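You operate a simulated robot arm through the tools that you are given. There is no shell and no other tool.

You are at the controls of a simulated robot arm. One attempt, no reset.

JOB
Vacuum the dust patch beside the grille with the orange nozzle.
Fine: open the NOZZLE damper and shut the other two; stand the nozzle back and switch the suction off. Set down upright: orange nozzle.

The check looks at the end state, three seconds after you hand in, the way a careful person would. Anything else that was tipped, shoved, dropped, spilled or broken makes it a failure.

ROBOT AND FRAMES
A 7-joint arm with a two-finger parallel gripper, fixed in place. Base frame: the origin is on the floor under the middle of its stand, x ahead of it, y to its left, z up. Readings come in m, rad, newtons and seconds.
With the tool pointing down near the work surface it reaches from about 0.36 to 0.76 m from the base axis. Its first joint turns from -2.496 to 2.496 rad. Payload 3 kg.
Tool frame: the origin (TCP) lies between the finger pads and is the grasp point; the fingertips stand 0.03 m ahead of it; z points along the fingers, y is the line along which they close. The gripper opens to 0.094 m. The fingers are 0.028 m wide and 0.01 m thick; the gripper's body (0.05 by 0.096 m) begins 0.055 m behind the TCP.
Orientation is that of the tool frame in the base frame, as a unit quaternion [x, y, z, w]. With the fingers straight down and closing along the base's y, the tool's x points along the base's -x, its y along +y and its z along -z.

CONTROLS
- The arm moves only by the tool send_rows. Its argument "deltas" is a list that holds one entry, the list of rows, each a list of 7 numbers: the turn, a rotation vector about the tool's x, y, z in rad, then the shift along the tool's x, y, z in m, then the finger opening in m, from 0 to 0.094. In form: [[[ax, ay, az, tx, ty, tz, claw], ...]]. A call has 1 to 20 rows; each row is the pose to reach, as a shift and turn from the pose commanded when the call began, along the tool's axes at that moment. Each row takes 0.2 s and may step no farther than 0.05 m and 0.15 rad from the row before; otherwise, or with a gripper value out of range, the whole call is refused. Where a pose cannot be reached the arm comes as near as it can. A force on the tool above 70 N (or 10 N above the force at the start of the call, whichever is more), or a blocked arm, ends the call early, and 0.2 s more pass. Each finger travels about 0.045 m/s and halts on what it meets, pressing with about 29 N; the grip force reading is that of the motor and also rises with nothing between the fingers. The clock runs only during rows and for 0.2 s after the last one: add rows that repeat a pose to give the fingers time. It gives the time, the measured TCP pose, the force on the tool (base axes), the opening and the grip force at its end, in the units of the frame above (readings bear some noise), with the torque about the TCP (base axes, N m) and any sound that the robot's microphone picked up, and new pictures: "views" is both (left out), scene, wrist or none.
- Cameras (640 x 400 px; columns grow to the right, rows downward): "scene" is fixed at [0.0504, -0.6513, 1.3497]; the picture's right is [0.85, -0.52, 0.00], its down [-0.16, -0.26, -0.95] and it looks along [0.50, 0.81, -0.31] (base axes); focal length 324 px, centre (320, 200). "wrist" rides on the gripper at [0.076, 0.014, -0.102] in the tool frame; the picture's right is [-0.18, 0.98, 0.00], its down [-0.75, -0.14, -0.64] and it looks along [-0.63, -0.12, 0.77] (tool axes); focal length 243 px, centre (320, 200). There is no depth. A picture from a camera that has moved, and an enlarged one, comes with that camera's place and axes in the base frame and with its lens.
- slide_trunk(by): moves the trunk up (or, below 0, down) by that many m; the arm rides with it, the base frame stays. It gives what a move gives, with no picture.
- zoom(camera, box): a new picture of the part [left, top, right, bottom] of that camera's present view, enlarged. It takes no simulated time.
- hand_in(): hands the job in; it is judged then, once.

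Places have to be worked out from the pictures, the camera data and where the tool is seen. Open the gripper and draw the arm clear of the work before you hand the job in, unless the task says otherwise.

The tools are called after "Emit:" as name(argument=value, ...) on one line, values as JSON. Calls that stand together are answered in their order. send_rows: Moves the arm, as the interface text tells. Its arguments: {"type":"object","properties":{"deltas":{"type":"array","items":{"type":"array","items":{"type":"array","items":{"type":"number"}}}},"views":{"type":"string","enum":["both","scene","wrist","none"]}},"required":["deltas"]} The other tools are called the same way: slide_trunk (by) moves the trunk up or down; zoom (camera, box) takes an enlarged picture of a part of a camera's view; hand_in () hands the job in.

At the start:

```text
t: 0.0
tcp_pos: [0.3833, 0.36, 1.0919]
tool_rot: [0.0, 1.0, -0.001, 0.0]
ft_force: [0.0, 0.4, 0.3]
torque: [-0.01, 0.0, -0.02]
opening: 0.094
grip_force: 0.0
trunk travel left (down, up): [-0.15, 0.24]
```

scene: 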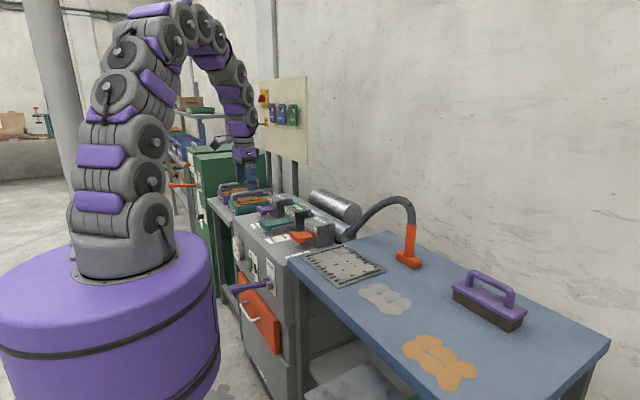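
wrist: 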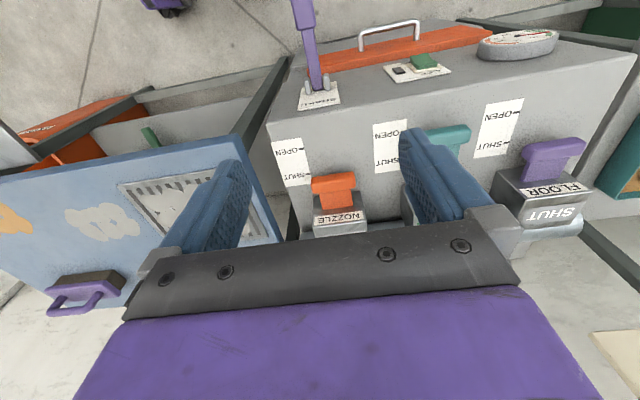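

I'll begin by looking closely at the scene before moving: the cabinet with dampers, the bench with the patches, and the panel on the wall.

Emit:
zoom(camera="scene", box=[200, 160, 360, 260])

Emit:
zoom(camera="scene", box=[200, 240, 360, 340])

Emit:
zoom(camera="scene", box=[290, 180, 530, 330])

Emit:
zoom(camera="scene", box=[240, 70, 320, 120])

Emit:
zoom(camera="wrist", box=[240, 0, 640, 250])

Emit:
zoom(camera="wrist", box=[0, 120, 320, 320])

```text
4.00 times, centred on (280, 210) of scene
camera zoom: at [0.0504, -0.6513, 1.3497], right [0.85, -0.52, 0.0], down [-0.16, -0.26, -0.95], along [0.5, 0.81, -0.31], focal length 1296 px, centre (480, 160)
```

zoom: 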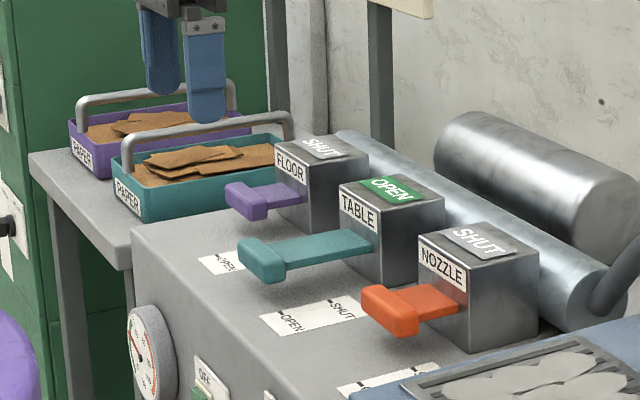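

```text
4.00 times, centred on (280, 290) of scene
camera zoom: at [0.0504, -0.6513, 1.3497], right [0.85, -0.52, 0.0], down [-0.16, -0.26, -0.95], along [0.5, 0.81, -0.31], focal length 1296 px, centre (480, -160)
```

zoom: 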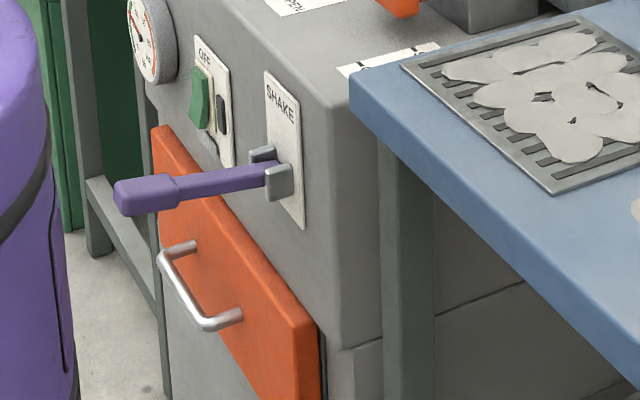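

```text
2.67 times, centred on (410, 255) of scene
camera zoom: at [0.0504, -0.6513, 1.3497], right [0.85, -0.52, 0.0], down [-0.16, -0.26, -0.95], along [0.5, 0.81, -0.31], focal length 864 px, centre (80, 53)
```

zoom: 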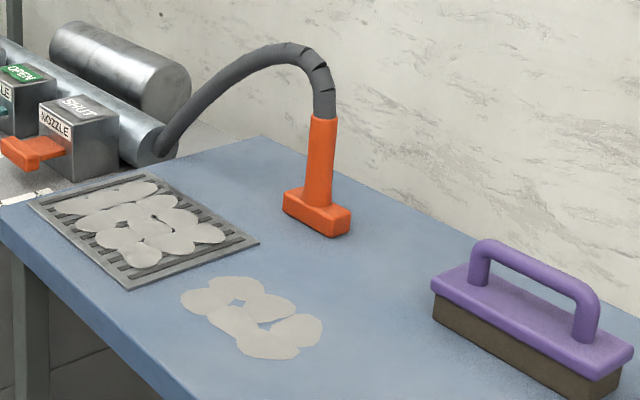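

```text
8.00 times, centred on (280, 95) of scene
camera zoom: at [0.0504, -0.6513, 1.3497], right [0.85, -0.52, 0.0], down [-0.16, -0.26, -0.95], along [0.5, 0.81, -0.31], focal length 2593 px, centre (640, 1040)
```

zoom: 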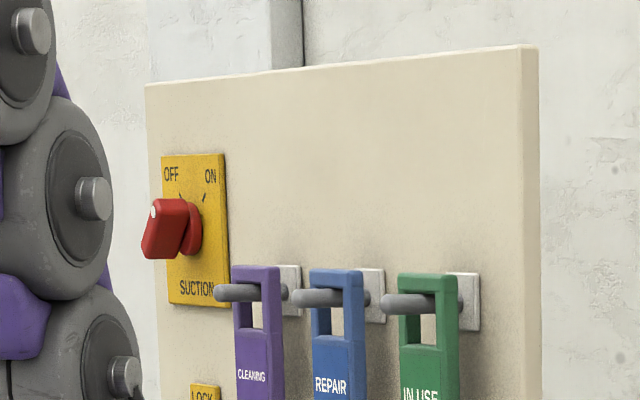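

```text
1.60 times, centred on (440, 125) of wrist
camera zoom: at [0.3066, 0.3746, 1.1958], right [0.18, 0.98, 0.0], down [0.75, -0.14, 0.64], along [0.63, -0.12, -0.77], focal length 388 px, centre (128, 320)
```

zoom: 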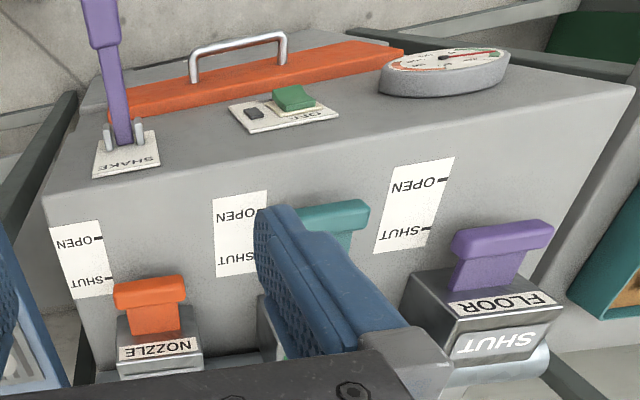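

```text
2.00 times, centred on (160, 220) of wrist
camera zoom: at [0.3066, 0.3746, 1.1958], right [0.18, 0.98, 0.0], down [0.75, -0.14, 0.64], along [0.63, -0.12, -0.77], focal length 485 px, centre (640, 160)
```

zoom: 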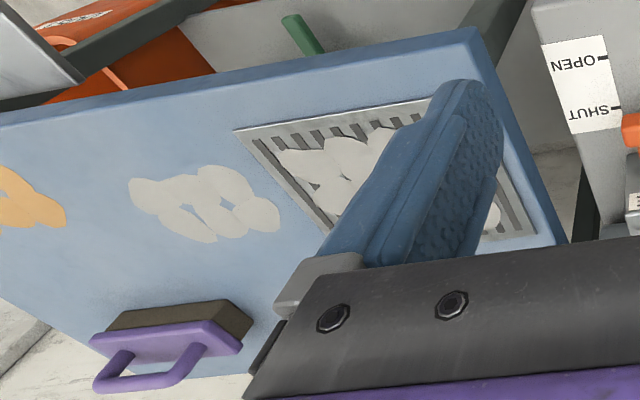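

The picture shows NOZZLE and FLOOR shut and TABLE open. I want finer views of the switch, gauge, and panel before moving.

Emit:
zoom(camera="scene", box=[228, 235, 268, 260])

Emit:
zoom(camera="scene", box=[244, 250, 284, 275])

Emit:
zoom(camera="scene", box=[250, 80, 314, 120])

Emit:
zoom(camera="scene", box=[250, 110, 314, 150])

Emit:
zoom(camera="wrist", box=[370, 20, 466, 80])

Emit:
zoom(camera="wrist", box=[470, 10, 566, 70])

Emit:
zoom(camera="scene", box=[340, 180, 436, 280])

```text
16.00 times, centred on (248, 248) of scene
camera zoom: at [0.0504, -0.6513, 1.3497], right [0.85, -0.52, 0.0], down [-0.16, -0.26, -0.95], along [0.5, 0.81, -0.31], focal length 5186 px, centre (1472, -560)
```

zoom: 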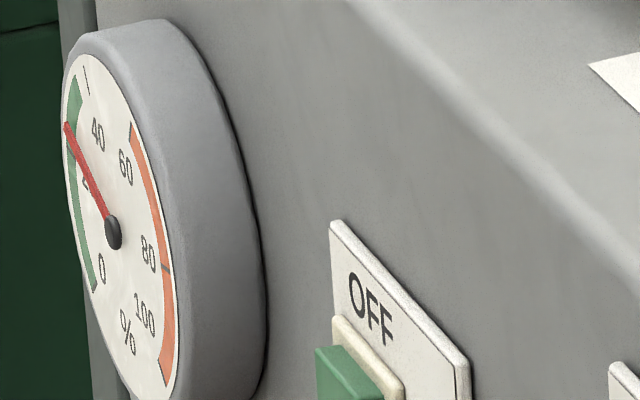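

```text
16.00 times, centred on (264, 262) of scene
camera zoom: at [0.0504, -0.6513, 1.3497], right [0.85, -0.52, 0.0], down [-0.16, -0.26, -0.95], along [0.5, 0.81, -0.31], focal length 5186 px, centre (1216, -800)
```

zoom: 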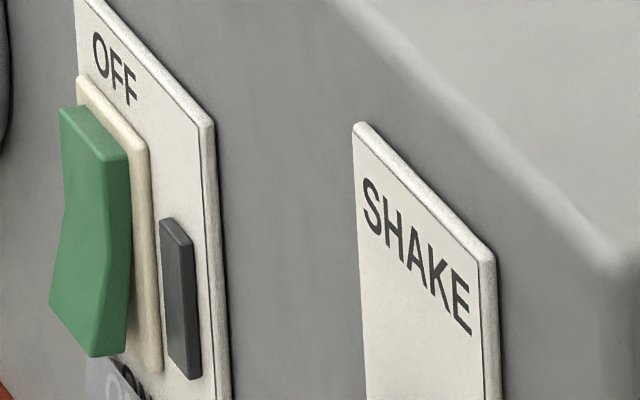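

```text
10.00 times, centred on (282, 100) of scene
camera zoom: at [0.0504, -0.6513, 1.3497], right [0.85, -0.52, 0.0], down [-0.16, -0.26, -0.95], along [0.5, 0.81, -0.31], focal length 3241 px, centre (700, 1200)
```

zoom: 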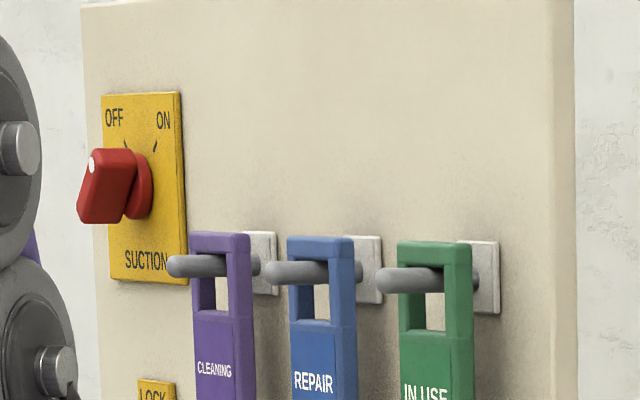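

```text
10.00 times, centred on (282, 130) of scene
camera zoom: at [0.0504, -0.6513, 1.3497], right [0.85, -0.52, 0.0], down [-0.16, -0.26, -0.95], along [0.5, 0.81, -0.31], focal length 3241 px, centre (700, 900)
```

zoom: 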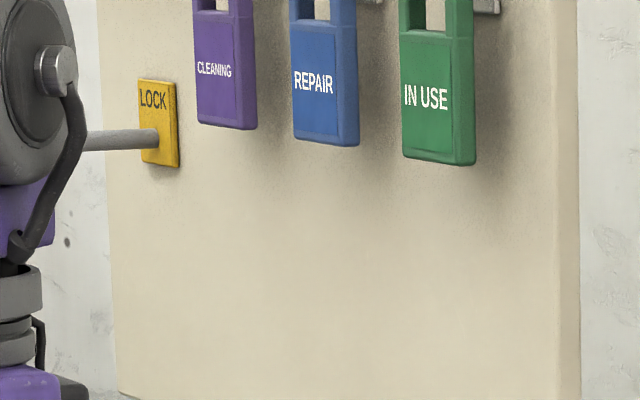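

```text
6.67 times, centred on (418, 50) of wrist
camera zoom: at [0.3066, 0.3746, 1.1958], right [0.18, 0.98, 0.0], down [0.75, -0.14, 0.64], along [0.63, -0.12, -0.77], focal length 1618 px, centre (-333, 1200)
```

zoom: 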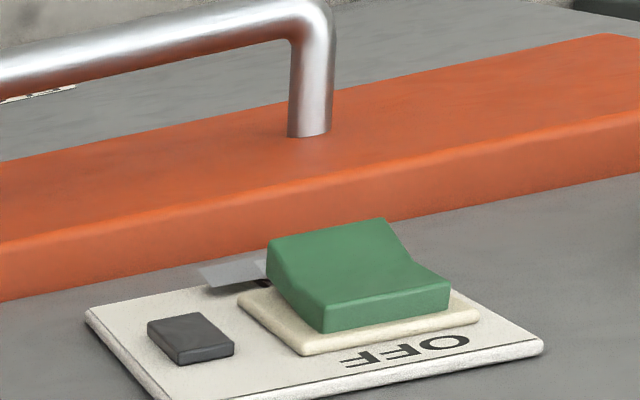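

```text
6.67 times, centred on (518, 40) of wrist
camera zoom: at [0.3066, 0.3746, 1.1958], right [0.18, 0.98, 0.0], down [0.75, -0.14, 0.64], along [0.63, -0.12, -0.77], focal length 1618 px, centre (-1000, 1267)
```

zoom: 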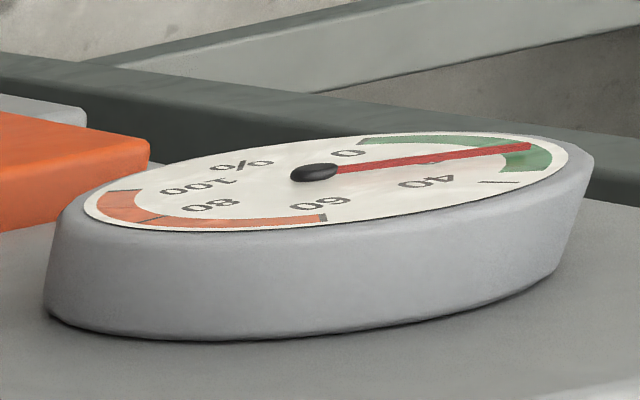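

```text
4.00 times, centred on (388, 230) of scene
camera zoom: at [0.0504, -0.6513, 1.3497], right [0.85, -0.52, 0.0], down [-0.16, -0.26, -0.95], along [0.5, 0.81, -0.31], focal length 1296 px, centre (48, 80)
```

zoom: 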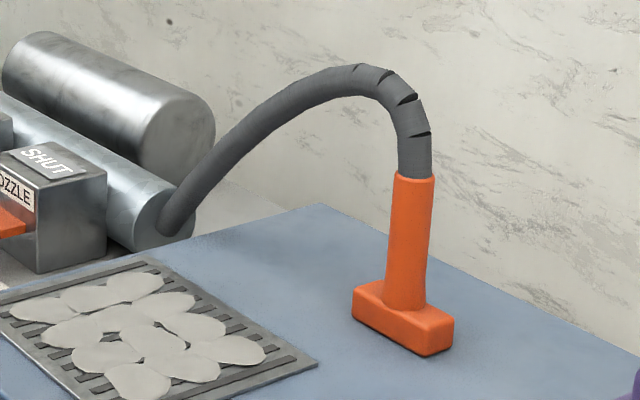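

The gauge reads about 25 % (green), the rocker on the cabinet front looks OFF with a dark lamp, and a red SUCTION isolator on the panel also seems to point at OFF. I'll check how the panel stands, so I know if the isolator is in reach.

Emit:
zoom(camera="scene", box=[250, 130, 346, 190])

Emit:
zoom(camera="scene", box=[252, 88, 276, 103])

Emit:
zoom(camera="scene", box=[160, 100, 320, 200])

Emit:
zoom(camera="scene", box=[220, 200, 348, 280])

```text
6.67 times, centred on (298, 160) of scene
camera zoom: at [0.0504, -0.6513, 1.3497], right [0.85, -0.52, 0.0], down [-0.16, -0.26, -0.95], along [0.5, 0.81, -0.31], focal length 2161 px, centre (467, 467)
```

zoom: 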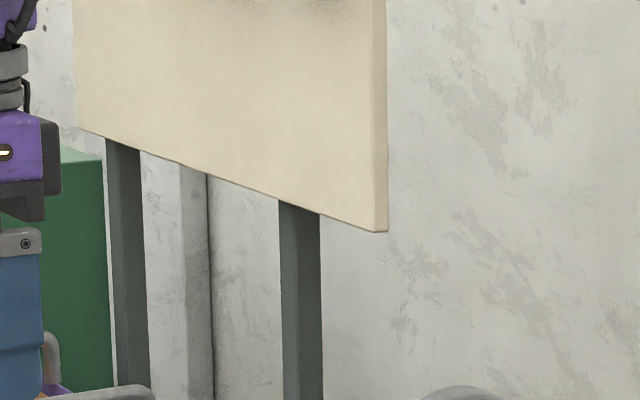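

```text
16.00 times, centred on (264, 96) of scene
camera zoom: at [0.0504, -0.6513, 1.3497], right [0.85, -0.52, 0.0], down [-0.16, -0.26, -0.95], along [0.5, 0.81, -0.31], focal length 5186 px, centre (1216, 1872)
```

zoom: 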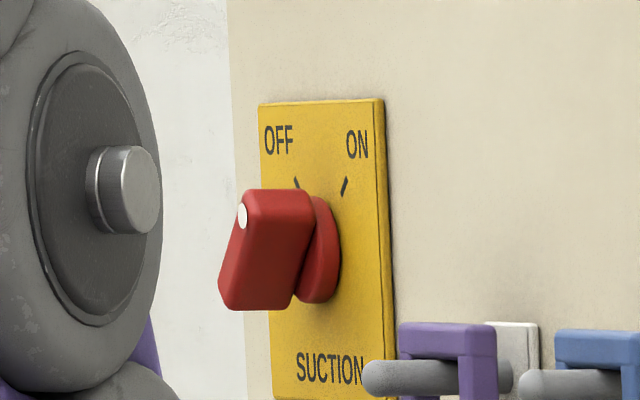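

```text
4.00 times, centred on (240, 150) of scene
camera zoom: at [0.0504, -0.6513, 1.3497], right [0.85, -0.52, 0.0], down [-0.16, -0.26, -0.95], along [0.5, 0.81, -0.31], focal length 1296 px, centre (640, 400)
```

zoom: 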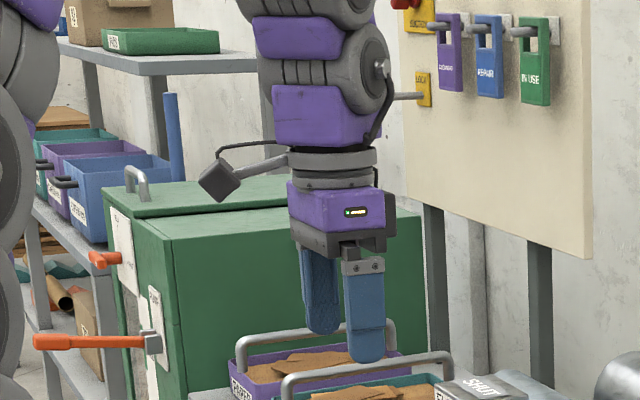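

```text
5.00 times, centred on (284, 240) of scene
camera zoom: at [0.0504, -0.6513, 1.3497], right [0.85, -0.52, 0.0], down [-0.16, -0.26, -0.95], along [0.5, 0.81, -0.31], focal length 1621 px, centre (500, 0)
```

zoom: 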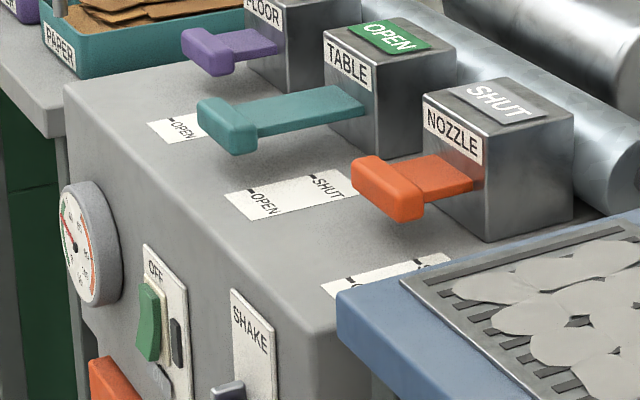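

The isolator handle's upper, dotted end leans toward ON. Its estimated position is about 1.5 m away, out of reach, so the cabinet rocker is the working switch. I put the NOZZLE T-handle at about (0.573, 0.347, 0.84), with its OPEN tick near x=0.514, so I'll move above it for a closer look.

Emit:
send_rows(deltas=[[[0, 0, 0, -0.03, -0.002, 0.02, 0.094], [0, 0, 0, -0.06, -0.004, 0.04, 0.094], [0, 0, 0, -0.09, -0.006, 0.06, 0.094], [0, 0, 0, -0.12, -0.009, 0.08, 0.094], [0, 0, 0, -0.15, -0.011, 0.1, 0.094], [0, 0, 0, -0.177, -0.013, 0.122, 0.094], [0, 0, 0, -0.177, -0.013, 0.122, 0.094]]], views="both")

```text
t: 1.6
tcp_pos: [0.5592, 0.3455, 0.9731]
tool_rot: [0.0, 1.0, 0.001, 0.001]
ft_force: [-0.3, 0.4, 0.3]
torque: [0.01, 0.0, 0.02]
opening: 0.0941
grip_force: 0.2
trunk travel left (down, up): [-0.15, 0.24]
camera wrist: at [0.4827, 0.3591, 1.075], right [0.18, 0.98, 0.0], down [0.75, -0.14, 0.64], along [0.63, -0.12, -0.77], focal length 243 px, centre (320, 200)
```

scene: 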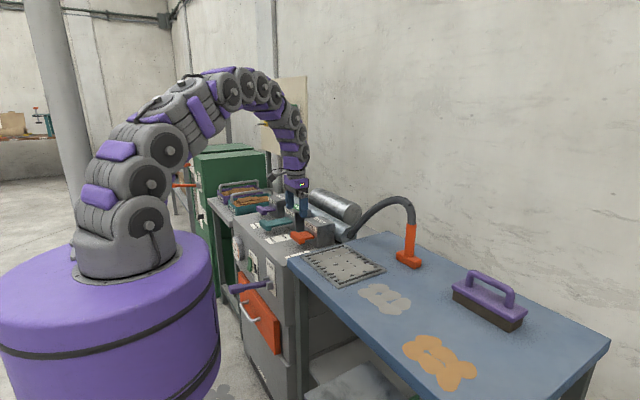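
wrist: 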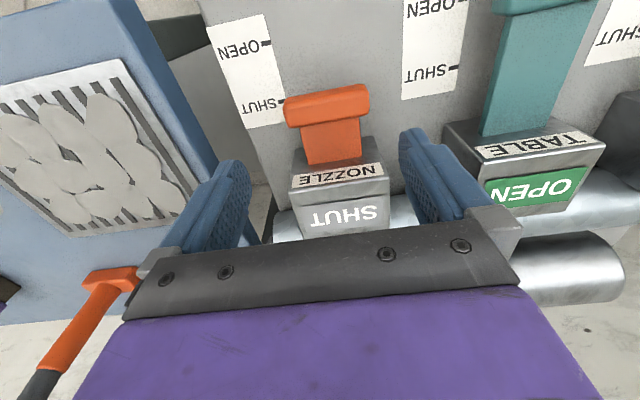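

The wrist view now shows the NOZZLE handle well. I'll zoom in to get the crossbar, stem and housing positions precisely.

Emit:
zoom(camera="wrist", box=[200, 40, 440, 190])

Emit:
zoom(camera="scene", box=[256, 200, 352, 260])

```text
2.67 times, centred on (320, 115) of wrist
camera zoom: at [0.4827, 0.3591, 1.075], right [0.18, 0.98, 0.0], down [0.75, -0.14, 0.64], along [0.63, -0.12, -0.77], focal length 647 px, centre (320, 427)
```

zoom: 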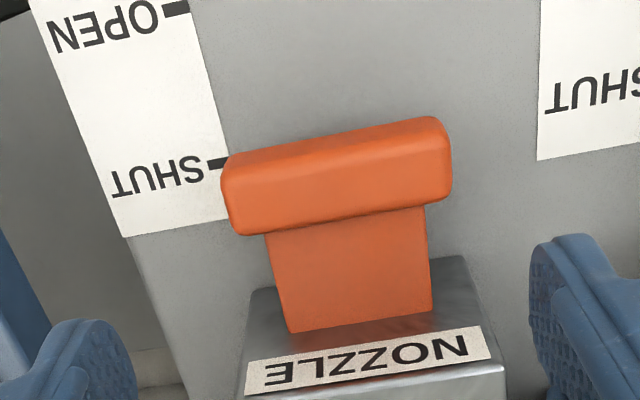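

```text
6.67 times, centred on (304, 230) of scene
camera zoom: at [0.0504, -0.6513, 1.3497], right [0.85, -0.52, 0.0], down [-0.16, -0.26, -0.95], along [0.5, 0.81, -0.31], focal length 2161 px, centre (427, 0)
```

zoom: 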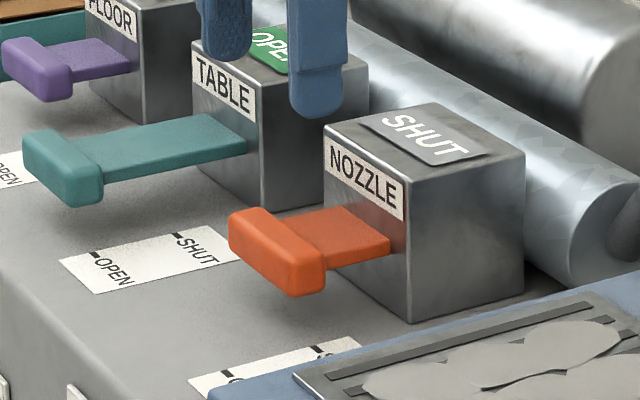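

From the two views the crossbar spans y≈0.311–0.388 with its back at x≈0.575, and the housing front is at x≈0.621. The 0.058 m stem between them is where the fingers fit, so I'll move above the stem gap at (0.598, 0.350) and check.

Emit:
send_rows(deltas=[[[0, 0, 0, -0.038, 0.003, 0.02, 0.094], [0, 0, 0, -0.038, 0.003, 0.05, 0.094], [0, 0, 0, -0.038, 0.003, 0.07, 0.094], [0, 0, 0, -0.038, 0.003, 0.07, 0.094]]], views="both")

```text
t: 2.6
tcp_pos: [0.5971, 0.347, 0.9021]
tool_rot: [0.001, 1.0, 0.0, 0.0]
ft_force: [-0.8, 1.0, -0.6]
torque: [0.01, 0.03, 0.0]
opening: 0.094
grip_force: 0.2
trunk travel left (down, up): [-0.15, 0.24]
camera wrist: at [0.5209, 0.3621, 1.0044], right [0.18, 0.98, 0.0], down [0.75, -0.14, 0.64], along [0.63, -0.12, -0.77], focal length 243 px, centre (320, 200)
```

scene: 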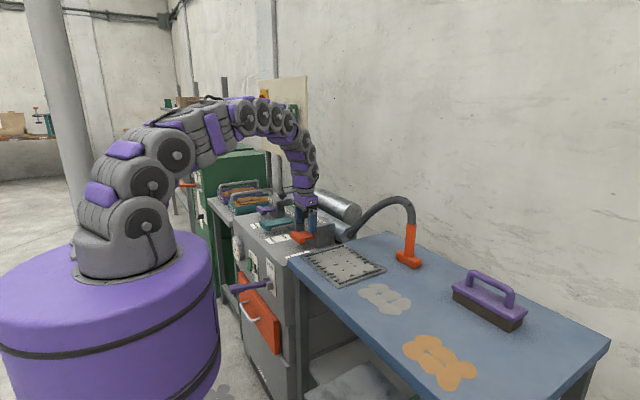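
wrist: 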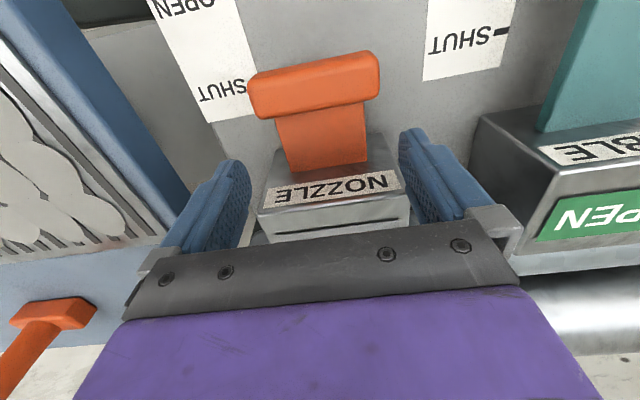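

The stem is centred between the fingers to about 3 mm, and the gap midpoint lies right under the TCP. I'll descend to the stem and close on it.

Emit:
send_rows(deltas=[[[0, 0, 0, 0, 0.003, 0.022, 0.094], [0, 0, 0, 0, 0.003, 0.044, 0.094], [0, 0, 0, 0, 0.003, 0.064, 0.094], [0, 0, 0, 0, 0.003, 0.064, 0.094], [0, 0, 0, 0, 0.003, 0.064, 0.06], [0, 0, 0, 0, 0.003, 0.064, 0.045], [0, 0, 0, 0, 0.003, 0.064, 0.045], [0, 0, 0, 0, 0.003, 0.064, 0.045]]], views="both")

```text
t: 4.4
tcp_pos: [0.5972, 0.3487, 0.8383]
tool_rot: [-0.001, 1.0, 0.0, 0.0]
ft_force: [1.4, -3.0, -0.7]
torque: [-0.13, -0.4, -0.05]
opening: 0.0646
grip_force: 44.9
trunk travel left (down, up): [-0.15, 0.24]
camera wrist: at [0.5212, 0.3644, 0.9403], right [0.18, 0.98, 0.0], down [0.75, -0.14, 0.64], along [0.63, -0.12, -0.77], focal length 243 px, centre (320, 200)
```

scene: 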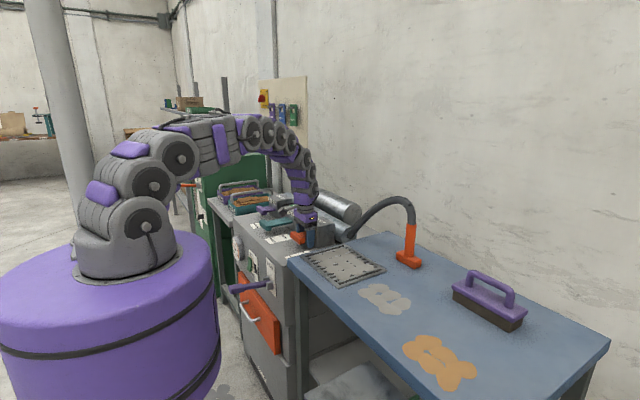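
wrist: 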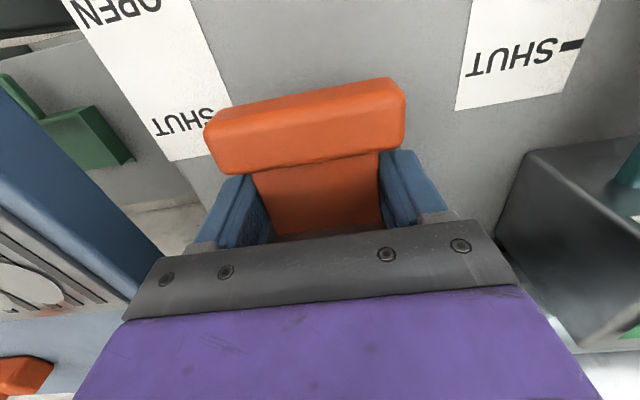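

The fingers hold the stem (opening 0.065, grip 45 N). I'll pull it 0.055 m toward -x, toward its OPEN tick.

Emit:
send_rows(deltas=[[[0, 0, 0, 0.01, 0, 0, 0.045], [0, 0, 0, 0.02, 0, 0, 0.045], [0, 0, 0, 0.03, 0, 0, 0.045], [0, 0, 0, 0.04, 0, 0, 0.045], [0, 0, 0, 0.05, 0, 0, 0.045], [0, 0, 0, 0.055, 0, 0, 0.045], [0, 0, 0, 0.055, 0, 0, 0.045]]], views="both")

```text
t: 6.0
tcp_pos: [0.543, 0.3506, 0.8381]
tool_rot: [-0.001, 1.0, 0.001, 0.0]
ft_force: [3.4, -13.1, -3.1]
torque: [-0.48, -1.06, -0.39]
opening: 0.0644
grip_force: 44.9
trunk travel left (down, up): [-0.15, 0.24]
camera wrist: at [0.4663, 0.3644, 0.9403], right [0.18, 0.98, 0.0], down [0.75, -0.14, 0.64], along [0.63, -0.12, -0.77], focal length 243 px, centre (320, 200)
```

scene: 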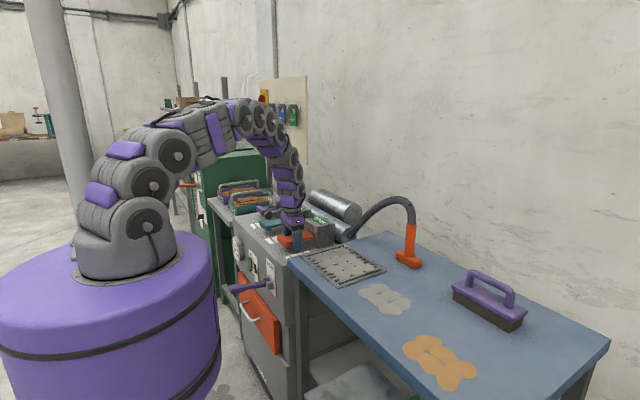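
wrist: 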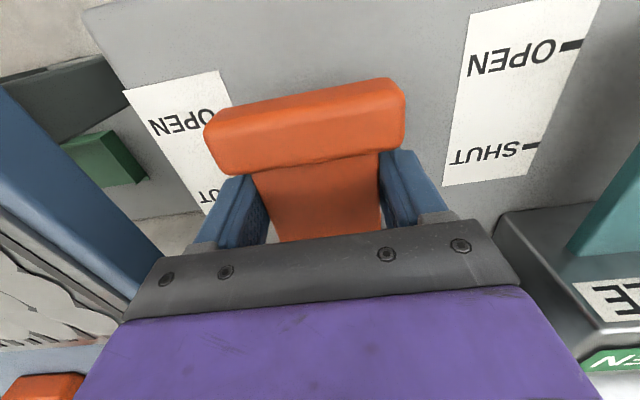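

The handle moved along with the fingers by 0.054 m and the OPEN lettering now sits beside the crossbar. I'll zoom in to see whether the flag reads OPEN and compare it with the TABLE handle's position.

Emit:
zoom(camera="scene", box=[256, 200, 352, 260])

Emit:
zoom(camera="wrist", box=[120, 60, 280, 160])

```text
6.67 times, centred on (304, 230) of scene
camera zoom: at [0.0504, -0.6513, 1.3497], right [0.85, -0.52, 0.0], down [-0.16, -0.26, -0.95], along [0.5, 0.81, -0.31], focal length 2161 px, centre (427, 0)
```

zoom: 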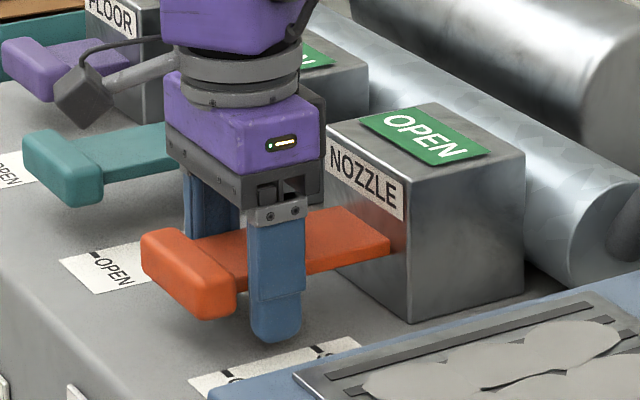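

```text
4.00 times, centred on (200, 110) of wrist
camera zoom: at [0.4663, 0.3644, 0.9403], right [0.18, 0.98, 0.0], down [0.75, -0.14, 0.64], along [0.63, -0.12, -0.77], focal length 970 px, centre (800, 560)
```

zoom: 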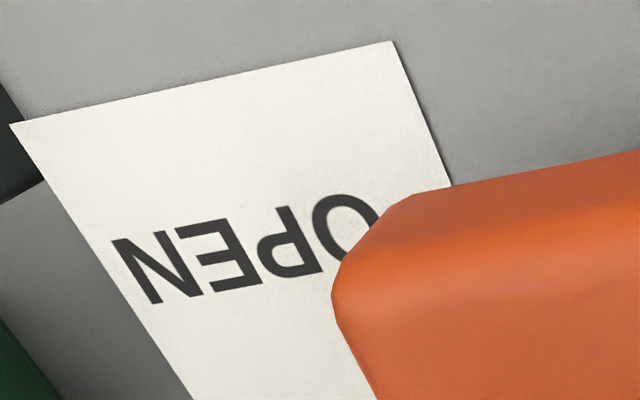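

The NOZZLE flag now reads OPEN. I'll pull a few more millimetres to see whether there is an end stop, so that it is fully open.

Emit:
send_rows(deltas=[[[0, 0, 0, 0.003, 0, 0, 0.045], [0, 0, 0, 0.006, 0, 0, 0.045], [0, 0, 0, 0.006, 0, 0, 0.045]]], views="wrist")

```text
t: 6.8
tcp_pos: [0.5389, 0.3491, 0.8382]
tool_rot: [0.0, 1.0, 0.002, 0.0]
ft_force: [38.4, -15.1, -6.5]
torque: [-0.22, -0.06, 0.69]
opening: 0.0642
grip_force: 45.1
trunk travel left (down, up): [-0.15, 0.24]
camera wrist: at [0.4623, 0.3642, 0.9408], right [0.18, 0.98, 0.0], down [0.75, -0.14, 0.64], along [0.63, -0.12, -0.77], focal length 243 px, centre (320, 200)
```

wrist: 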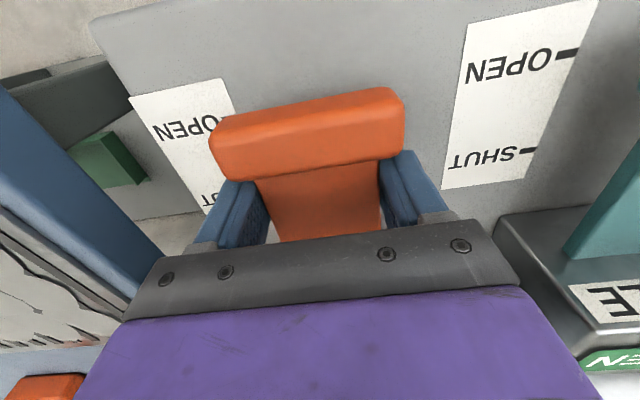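

The force jumped to 38 N, so the NOZZLE damper is at its open stop. I'll ease off, release, rise, then move over to a spot in front of the TABLE handle with the fingers closed.

Emit:
send_rows(deltas=[[[0, 0, 0, -0.003, -0.003, 0, 0.045], [0, 0, 0, -0.003, -0.003, 0, 0.08], [0, 0, 0, -0.003, -0.003, 0, 0.094], [0, 0, 0, -0.003, -0.003, 0, 0.094], [0, 0, 0, -0.003, -0.003, -0.04, 0.094], [0, 0, 0, -0.003, -0.003, -0.08, 0.094], [0, 0, 0, -0.003, -0.003, -0.12, 0.094], [0, 0, 0, 0.02, 0.035, -0.12, 0.06], [0, 0, 0, 0.04, 0.07, -0.12, 0.03], [0, 0, 0, 0.06, 0.105, -0.12, 0.0], [0, 0, 0, 0.08, 0.14, -0.12, 0.0], [0, 0, 0, 0.087, 0.175, -0.12, 0.0], [0, 0, 0, 0.087, 0.18, -0.12, 0.0], [0, 0, 0, 0.087, 0.18, -0.12, 0.0]]], views="both")

```text
t: 9.8
tcp_pos: [0.4483, 0.5292, 0.9583]
tool_rot: [0.0, 1.0, 0.001, 0.0]
ft_force: [0.0, -0.7, 0.1]
torque: [-0.01, 0.01, 0.0]
opening: 0.0
grip_force: 29.0
trunk travel left (down, up): [-0.15, 0.24]
camera wrist: at [0.373, 0.5444, 1.0611], right [0.18, 0.98, 0.0], down [0.75, -0.14, 0.64], along [0.63, -0.12, -0.77], focal length 243 px, centre (320, 200)
```

scene: 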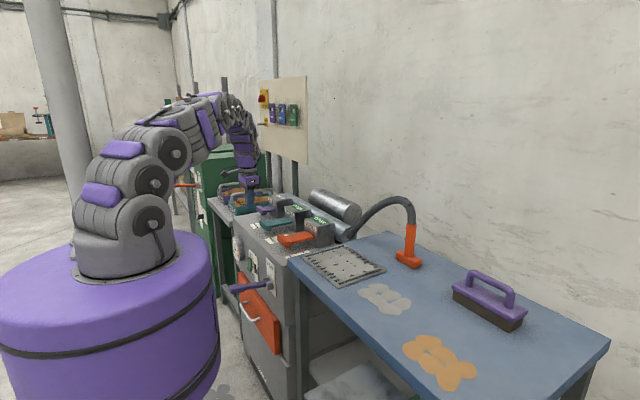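
wrist: 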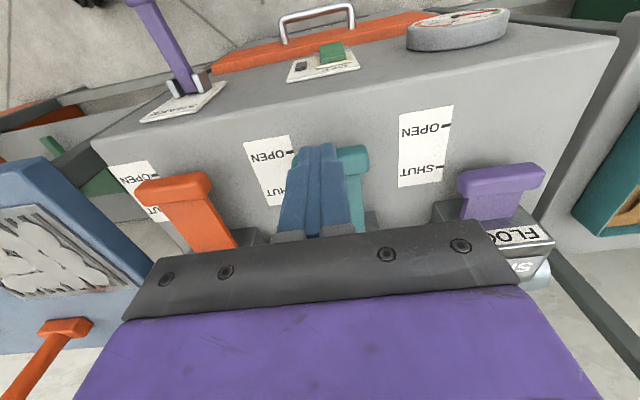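

The closed fingers sit right in front of the TABLE crossbar, which I place at y≈0.533 with its front near x≈0.49. I'll descend in front of it and then push it gently toward +x up to its shut stop.

Emit:
send_rows(deltas=[[[0, 0, 0, 0, 0.003, 0.04, 0], [0, 0, 0, 0, 0.003, 0.08, 0], [0, 0, 0, 0, 0.003, 0.118, 0], [0, 0, 0, 0, 0.003, 0.118, 0], [0, 0, 0, -0.015, 0.003, 0.118, 0], [0, 0, 0, -0.025, 0.003, 0.118, 0]]], views="both")

```text
t: 11.2
tcp_pos: [0.4747, 0.533, 0.8391]
tool_rot: [0.0, 1.0, 0.0, 0.001]
ft_force: [-0.2, 0.3, 0.3]
torque: [-0.01, -0.02, 0.02]
opening: 0.0
grip_force: 28.9
trunk travel left (down, up): [-0.15, 0.24]
camera wrist: at [0.3983, 0.548, 0.9421], right [0.18, 0.98, 0.0], down [0.75, -0.14, 0.64], along [0.63, -0.12, -0.77], focal length 243 px, centre (320, 200)
```

scene: 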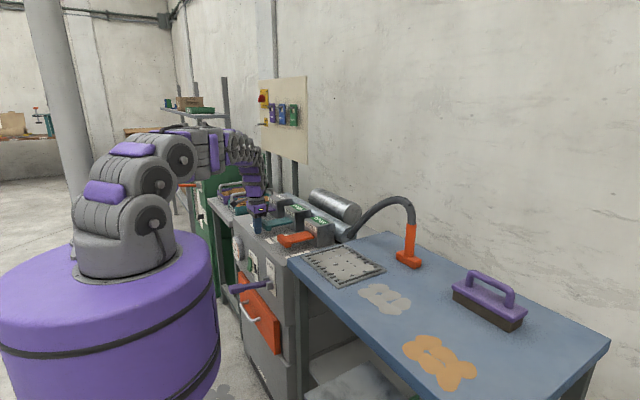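
wrist: 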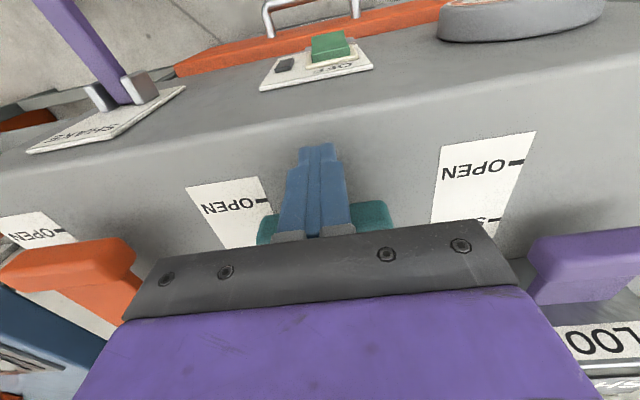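

The fingers are down in front of the crossbar and centred. I'll push toward +x in small steps until the damper reaches the shut stop.

Emit:
send_rows(deltas=[[[0, 0, 0, -0.01, 0, 0, 0], [0, 0, 0, -0.02, 0, 0, 0], [0, 0, 0, -0.03, 0, 0, 0], [0, 0, 0, -0.04, 0, 0, 0], [0, 0, 0, -0.05, 0, 0, 0], [0, 0, 0, -0.058, 0, 0, 0], [0, 0, 0, -0.058, 0, 0, 0]]], views="both")

```text
t: 12.8
tcp_pos: [0.5242, 0.535, 0.8418]
tool_rot: [-0.001, 1.0, 0.0, 0.0]
ft_force: [0.0, 0.5, -0.3]
torque: [-0.01, -0.02, 0.03]
opening: 0.0002
grip_force: 29.5
out of reach, approached as far as the arm can: row 5, 6, 7
trunk travel left (down, up): [-0.15, 0.24]
camera wrist: at [0.4486, 0.5487, 0.9433], right [0.18, 0.98, 0.0], down [0.75, -0.14, 0.64], along [0.63, -0.12, -0.77], focal length 243 px, centre (320, 200)
```

scene: 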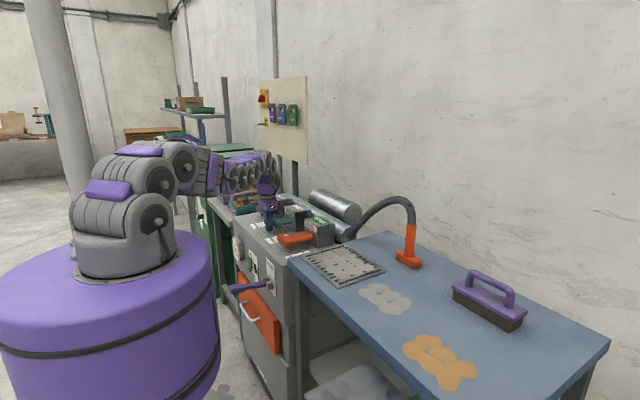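
wrist: 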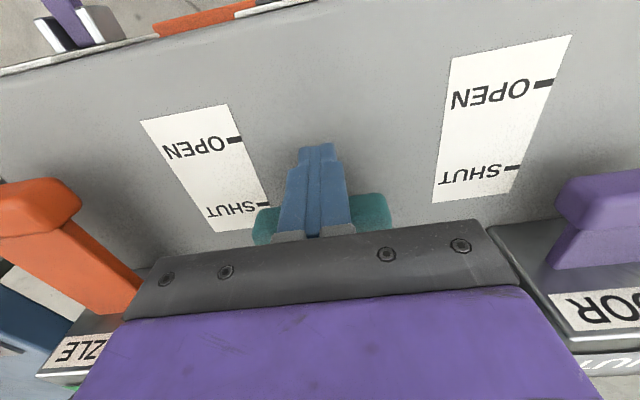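

With the tool vertical the arm ran out of reach at x≈0.524, about 1 cm short of SHUT. I'll tilt the tool so the fingertips lean outward, which gives extra reach, and push the rest of the way.

Emit:
send_rows(deltas=[[[0, -0.1, 0, 0.012, 0, 0, 0], [0, -0.2, 0, 0.012, 0, 0, 0], [0, -0.3, 0, 0.012, 0, 0, 0], [0, -0.35, 0, 0.008, 0, 0, 0], [0, -0.35, 0, 0.004, 0, 0, 0], [0, -0.35, 0, 0.0, 0, 0, 0], [0, -0.35, 0, 0.0, 0, 0, 0]]], views="both")

```text
t: 14.4
tcp_pos: [0.521, 0.5319, 0.8397]
tool_rot: [0.001, 0.985, 0.0, 0.173]
ft_force: [0.2, -0.6, -0.5]
torque: [-0.01, 0.01, -0.01]
opening: 0.0
grip_force: 29.8
trunk travel left (down, up): [-0.15, 0.24]
camera wrist: at [0.4151, 0.5466, 0.9112], right [0.17, 0.98, 0.06], down [0.49, -0.14, 0.86], along [0.86, -0.12, -0.5], focal length 243 px, centre (320, 200)
```

scene: 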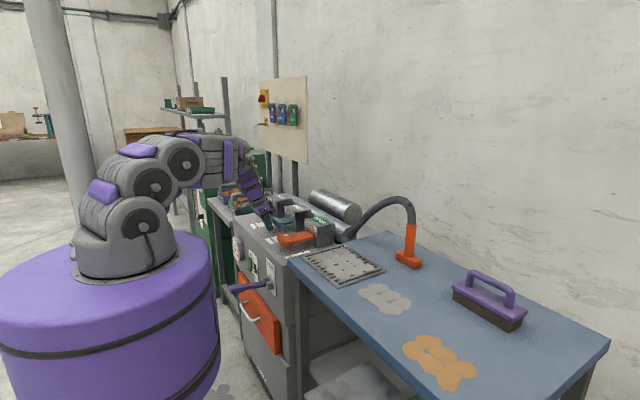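
wrist: 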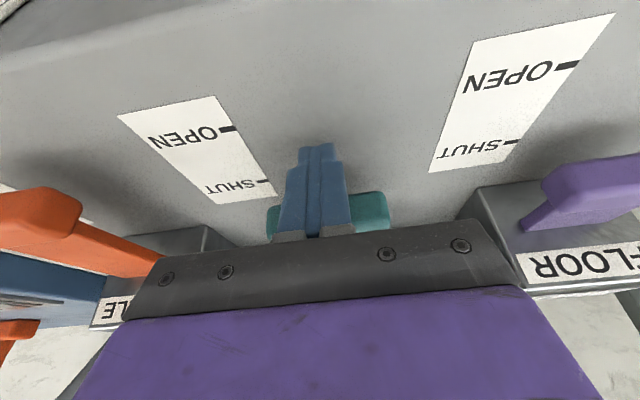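

The tilt gives the reach I need: TCP at x=0.521 with no out-of-reach notice. I'll push on along base +x in 4 mm steps, watching the force for the stop.

Emit:
send_rows(deltas=[[[0, 0, 0, -0.0038, 0, 0.0014, 0], [0, 0, 0, -0.0075, 0, 0.0027, 0], [0, 0, 0, -0.0113, 0, 0.0041, 0], [0, 0, 0, -0.0113, 0, 0.0041, 0]]], views="wrist")

Emit:
zoom(camera="scene", box=[256, 190, 352, 250])

```text
t: 15.4
tcp_pos: [0.531, 0.5321, 0.8401]
tool_rot: [0.0, 0.985, -0.001, 0.173]
ft_force: [-18.3, -3.3, -1.5]
torque: [-0.08, 0.26, -0.14]
opening: 0.0003
grip_force: 28.9
trunk travel left (down, up): [-0.15, 0.24]
camera wrist: at [0.4241, 0.5469, 0.9111], right [0.17, 0.98, 0.06], down [0.49, -0.14, 0.86], along [0.85, -0.12, -0.51], focal length 243 px, centre (320, 200)
```

wrist: 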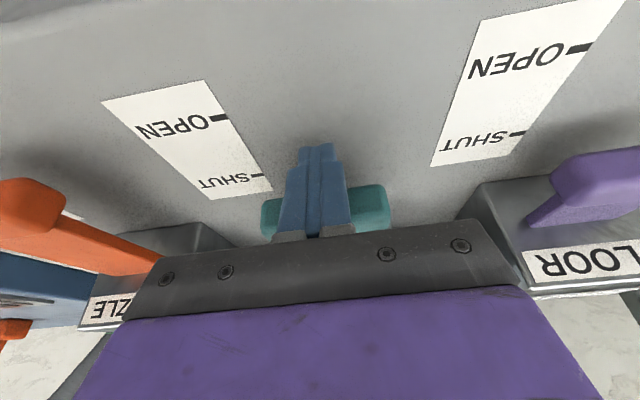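

```text
6.67 times, centred on (304, 220) of scene
camera zoom: at [0.0504, -0.6513, 1.3497], right [0.85, -0.52, 0.0], down [-0.16, -0.26, -0.95], along [0.5, 0.81, -0.31], focal length 2161 px, centre (427, 67)
```

zoom: 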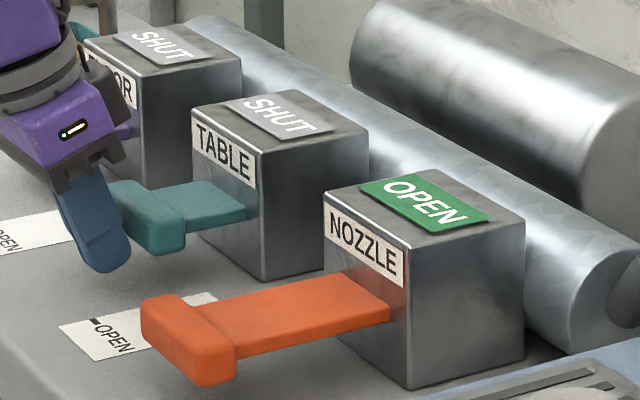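

The TABLE flag now reads SHUT and there is 18 N at the fingers. I'll press 4 mm more to confirm it's hard against the stop.

Emit:
send_rows(deltas=[[[0, 0, 0, -0.002, 0, 0.0007, 0], [0, 0, 0, -0.0038, 0, 0.0014, 0], [0, 0, 0, -0.0038, 0, 0.0014, 0]]], views="scene")

```text
t: 16.2
tcp_pos: [0.5312, 0.532, 0.8407]
tool_rot: [0.0, 0.985, -0.001, 0.171]
ft_force: [-57.1, -14.6, -11.4]
torque: [-0.55, 0.94, -0.54]
opening: 0.0001
grip_force: 28.5
trunk travel left (down, up): [-0.15, 0.24]
```

scene: 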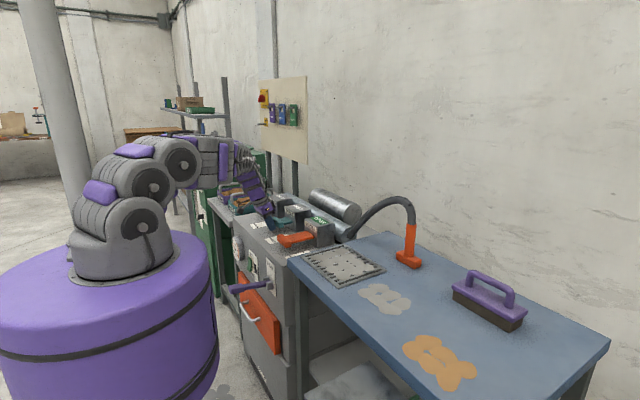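

The force went up to 57 N with no motion, so TABLE is fully shut. I'll back off, rise over the handle, and tilt the tool toward 45° in front of the cabinet's front face to look at the rocker.

Emit:
send_rows(deltas=[[[0, 0, 0, 0.0282, 0, -0.0102, 0], [0, 0, 0, 0.0564, 0, -0.0204, 0], [0, 0, 0, 0.0428, 0, -0.058, 0], [0, -0.11, 0, 0.0642, 0, -0.087, 0], [0, -0.22, 0, 0.1018, 0.01, -0.1006, 0], [0, -0.33, 0, 0.1394, 0.02, -0.1142, 0], [0, -0.44, 0, 0.1744, 0.03, -0.1056, 0], [0, -0.44, 0, 0.1744, 0.03, -0.1056, 0]]], views="both")

```text
t: 18.0
tcp_pos: [0.3371, 0.5626, 0.8814]
tool_rot: [0.001, 0.923, 0.0, 0.384]
ft_force: [0.3, -1.0, -0.6]
torque: [-0.01, 0.0, -0.01]
opening: 0.0
grip_force: 29.1
trunk travel left (down, up): [-0.15, 0.24]
camera wrist: at [0.2109, 0.5765, 0.8994], right [0.13, 0.98, 0.13], down [0.07, -0.14, 0.99], along [0.99, -0.12, -0.09], focal length 243 px, centre (320, 200)
```

scene: 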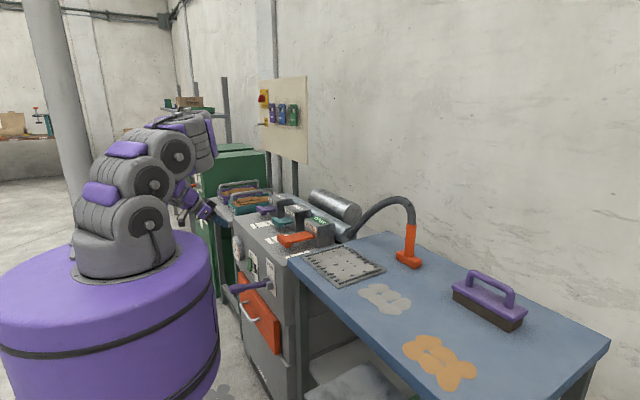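
wrist: 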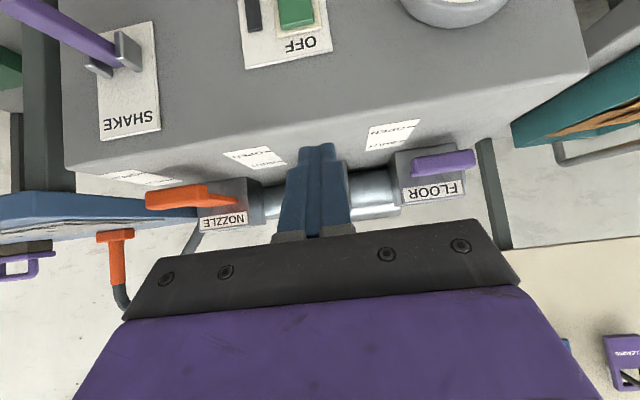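

The wrist camera now faces the cabinet front (upside-down), with the rocker just above the picture's edge at about (0.445, 0.55, 0.67). I'll go down 0.2 m in front of it, staying well clear of the SHAKE lever at y≈0.33.

Emit:
send_rows(deltas=[[[0, 0, 0, 0.0284, 0, 0.0282, 0], [0, 0, 0, 0.0568, 0, 0.0564, 0], [0, 0, 0, 0.0852, 0, 0.0846, 0], [0, 0, 0, 0.1136, 0, 0.1128, 0], [0, 0, 0, 0.142, 0, 0.141, 0], [0, 0, 0, 0.142, 0, 0.141, 0]]], views="both")

```text
t: 19.4
tcp_pos: [0.3394, 0.5618, 0.6808]
tool_rot: [-0.001, 0.923, 0.001, 0.385]
ft_force: [0.1, 0.4, -0.1]
torque: [0.01, 0.01, 0.05]
opening: 0.0001
grip_force: 29.1
trunk travel left (down, up): [-0.15, 0.24]
camera wrist: at [0.2123, 0.577, 0.699], right [0.13, 0.98, 0.13], down [0.07, -0.14, 0.99], along [0.99, -0.12, -0.09], focal length 243 px, centre (320, 200)
```

scene: 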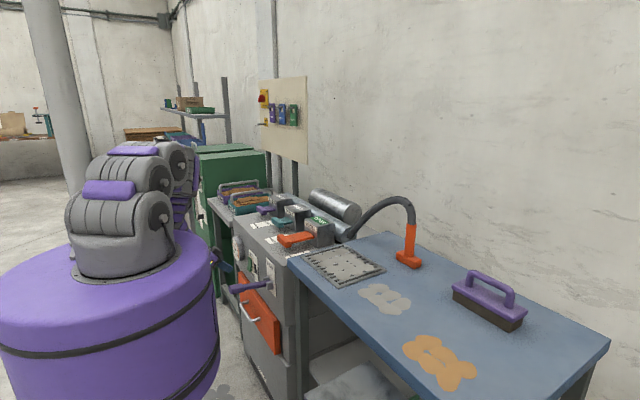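
wrist: 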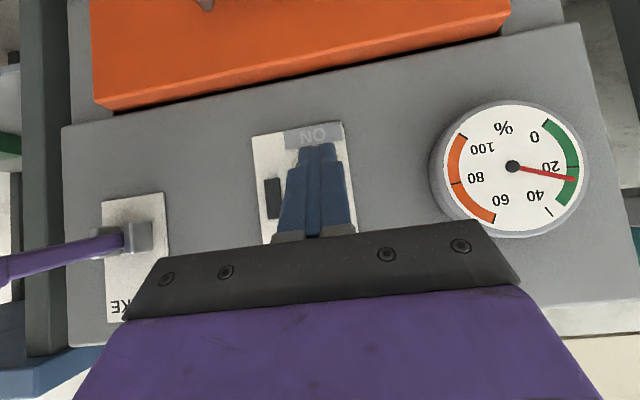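

The finger occludes the rocker now. From this view and the previous one the rocker is centred at y≈0.548, z≈0.663, and ON is its lower half. I'll line the closed fingertips up with the lower half, just short of contact.

Emit:
send_rows(deltas=[[[0, 0, 0, -0.005, -0.006, 0.017, 0], [0, 0, 0, -0.01, -0.012, 0.034, 0], [0, 0, 0, -0.0147, -0.013, 0.0502, 0], [0, 0, 0, -0.0147, -0.013, 0.0502, 0]]], views="both")

Emit:
zoom(camera="scene", box=[200, 225, 296, 285])

Emit:
zoom(camera="wrist", box=[220, 80, 420, 205])

```text
t: 20.4
tcp_pos: [0.3839, 0.5491, 0.656]
tool_rot: [0.002, 0.923, -0.001, 0.385]
ft_force: [-0.4, -0.5, 0.4]
torque: [0.01, 0.01, 0.0]
opening: 0.0
grip_force: 28.7
trunk travel left (down, up): [-0.15, 0.24]
camera wrist: at [0.2576, 0.5639, 0.6746], right [0.13, 0.98, 0.13], down [0.07, -0.14, 0.99], along [0.99, -0.12, -0.09], focal length 243 px, centre (320, 200)
```

scene: 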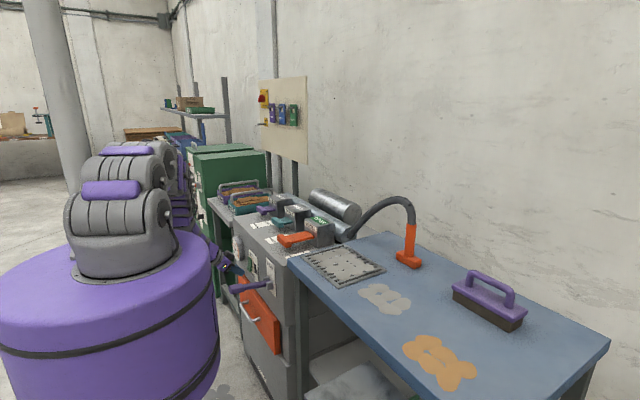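
wrist: 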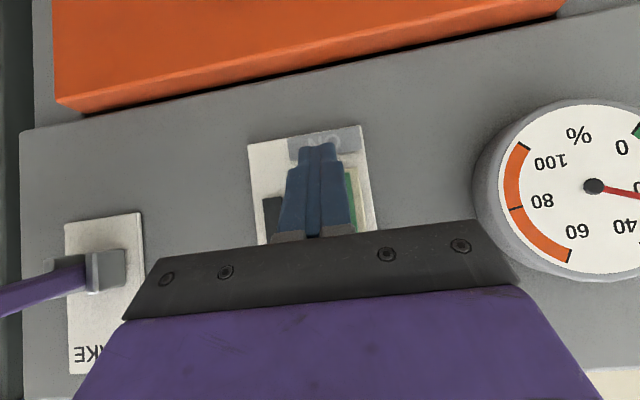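

```text
6.67 times, centred on (248, 255) of scene
camera zoom: at [0.0504, -0.6513, 1.3497], right [0.85, -0.52, 0.0], down [-0.16, -0.26, -0.95], along [0.5, 0.81, -0.31], focal length 2161 px, centre (800, -167)
```

zoom: 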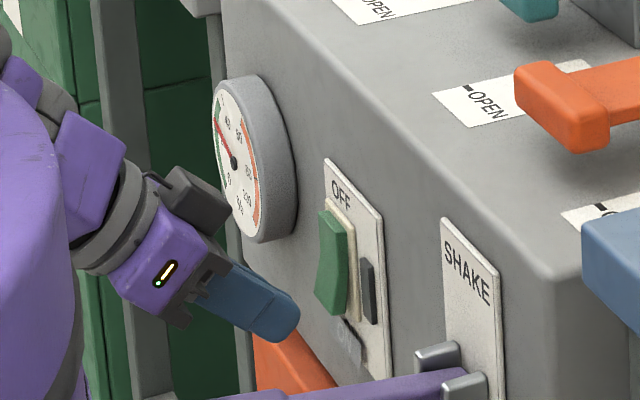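

```text
3.20 times, centred on (320, 142) of wrist
camera zoom: at [0.2576, 0.5639, 0.6746], right [0.13, 0.98, 0.13], down [0.07, -0.14, 0.99], along [0.99, -0.12, -0.09], focal length 776 px, centre (320, 384)
```

zoom: 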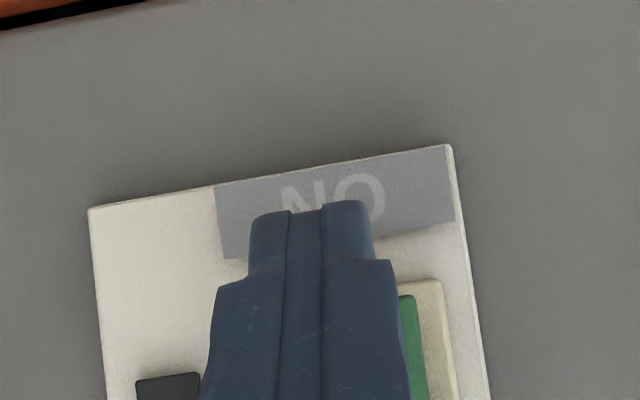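

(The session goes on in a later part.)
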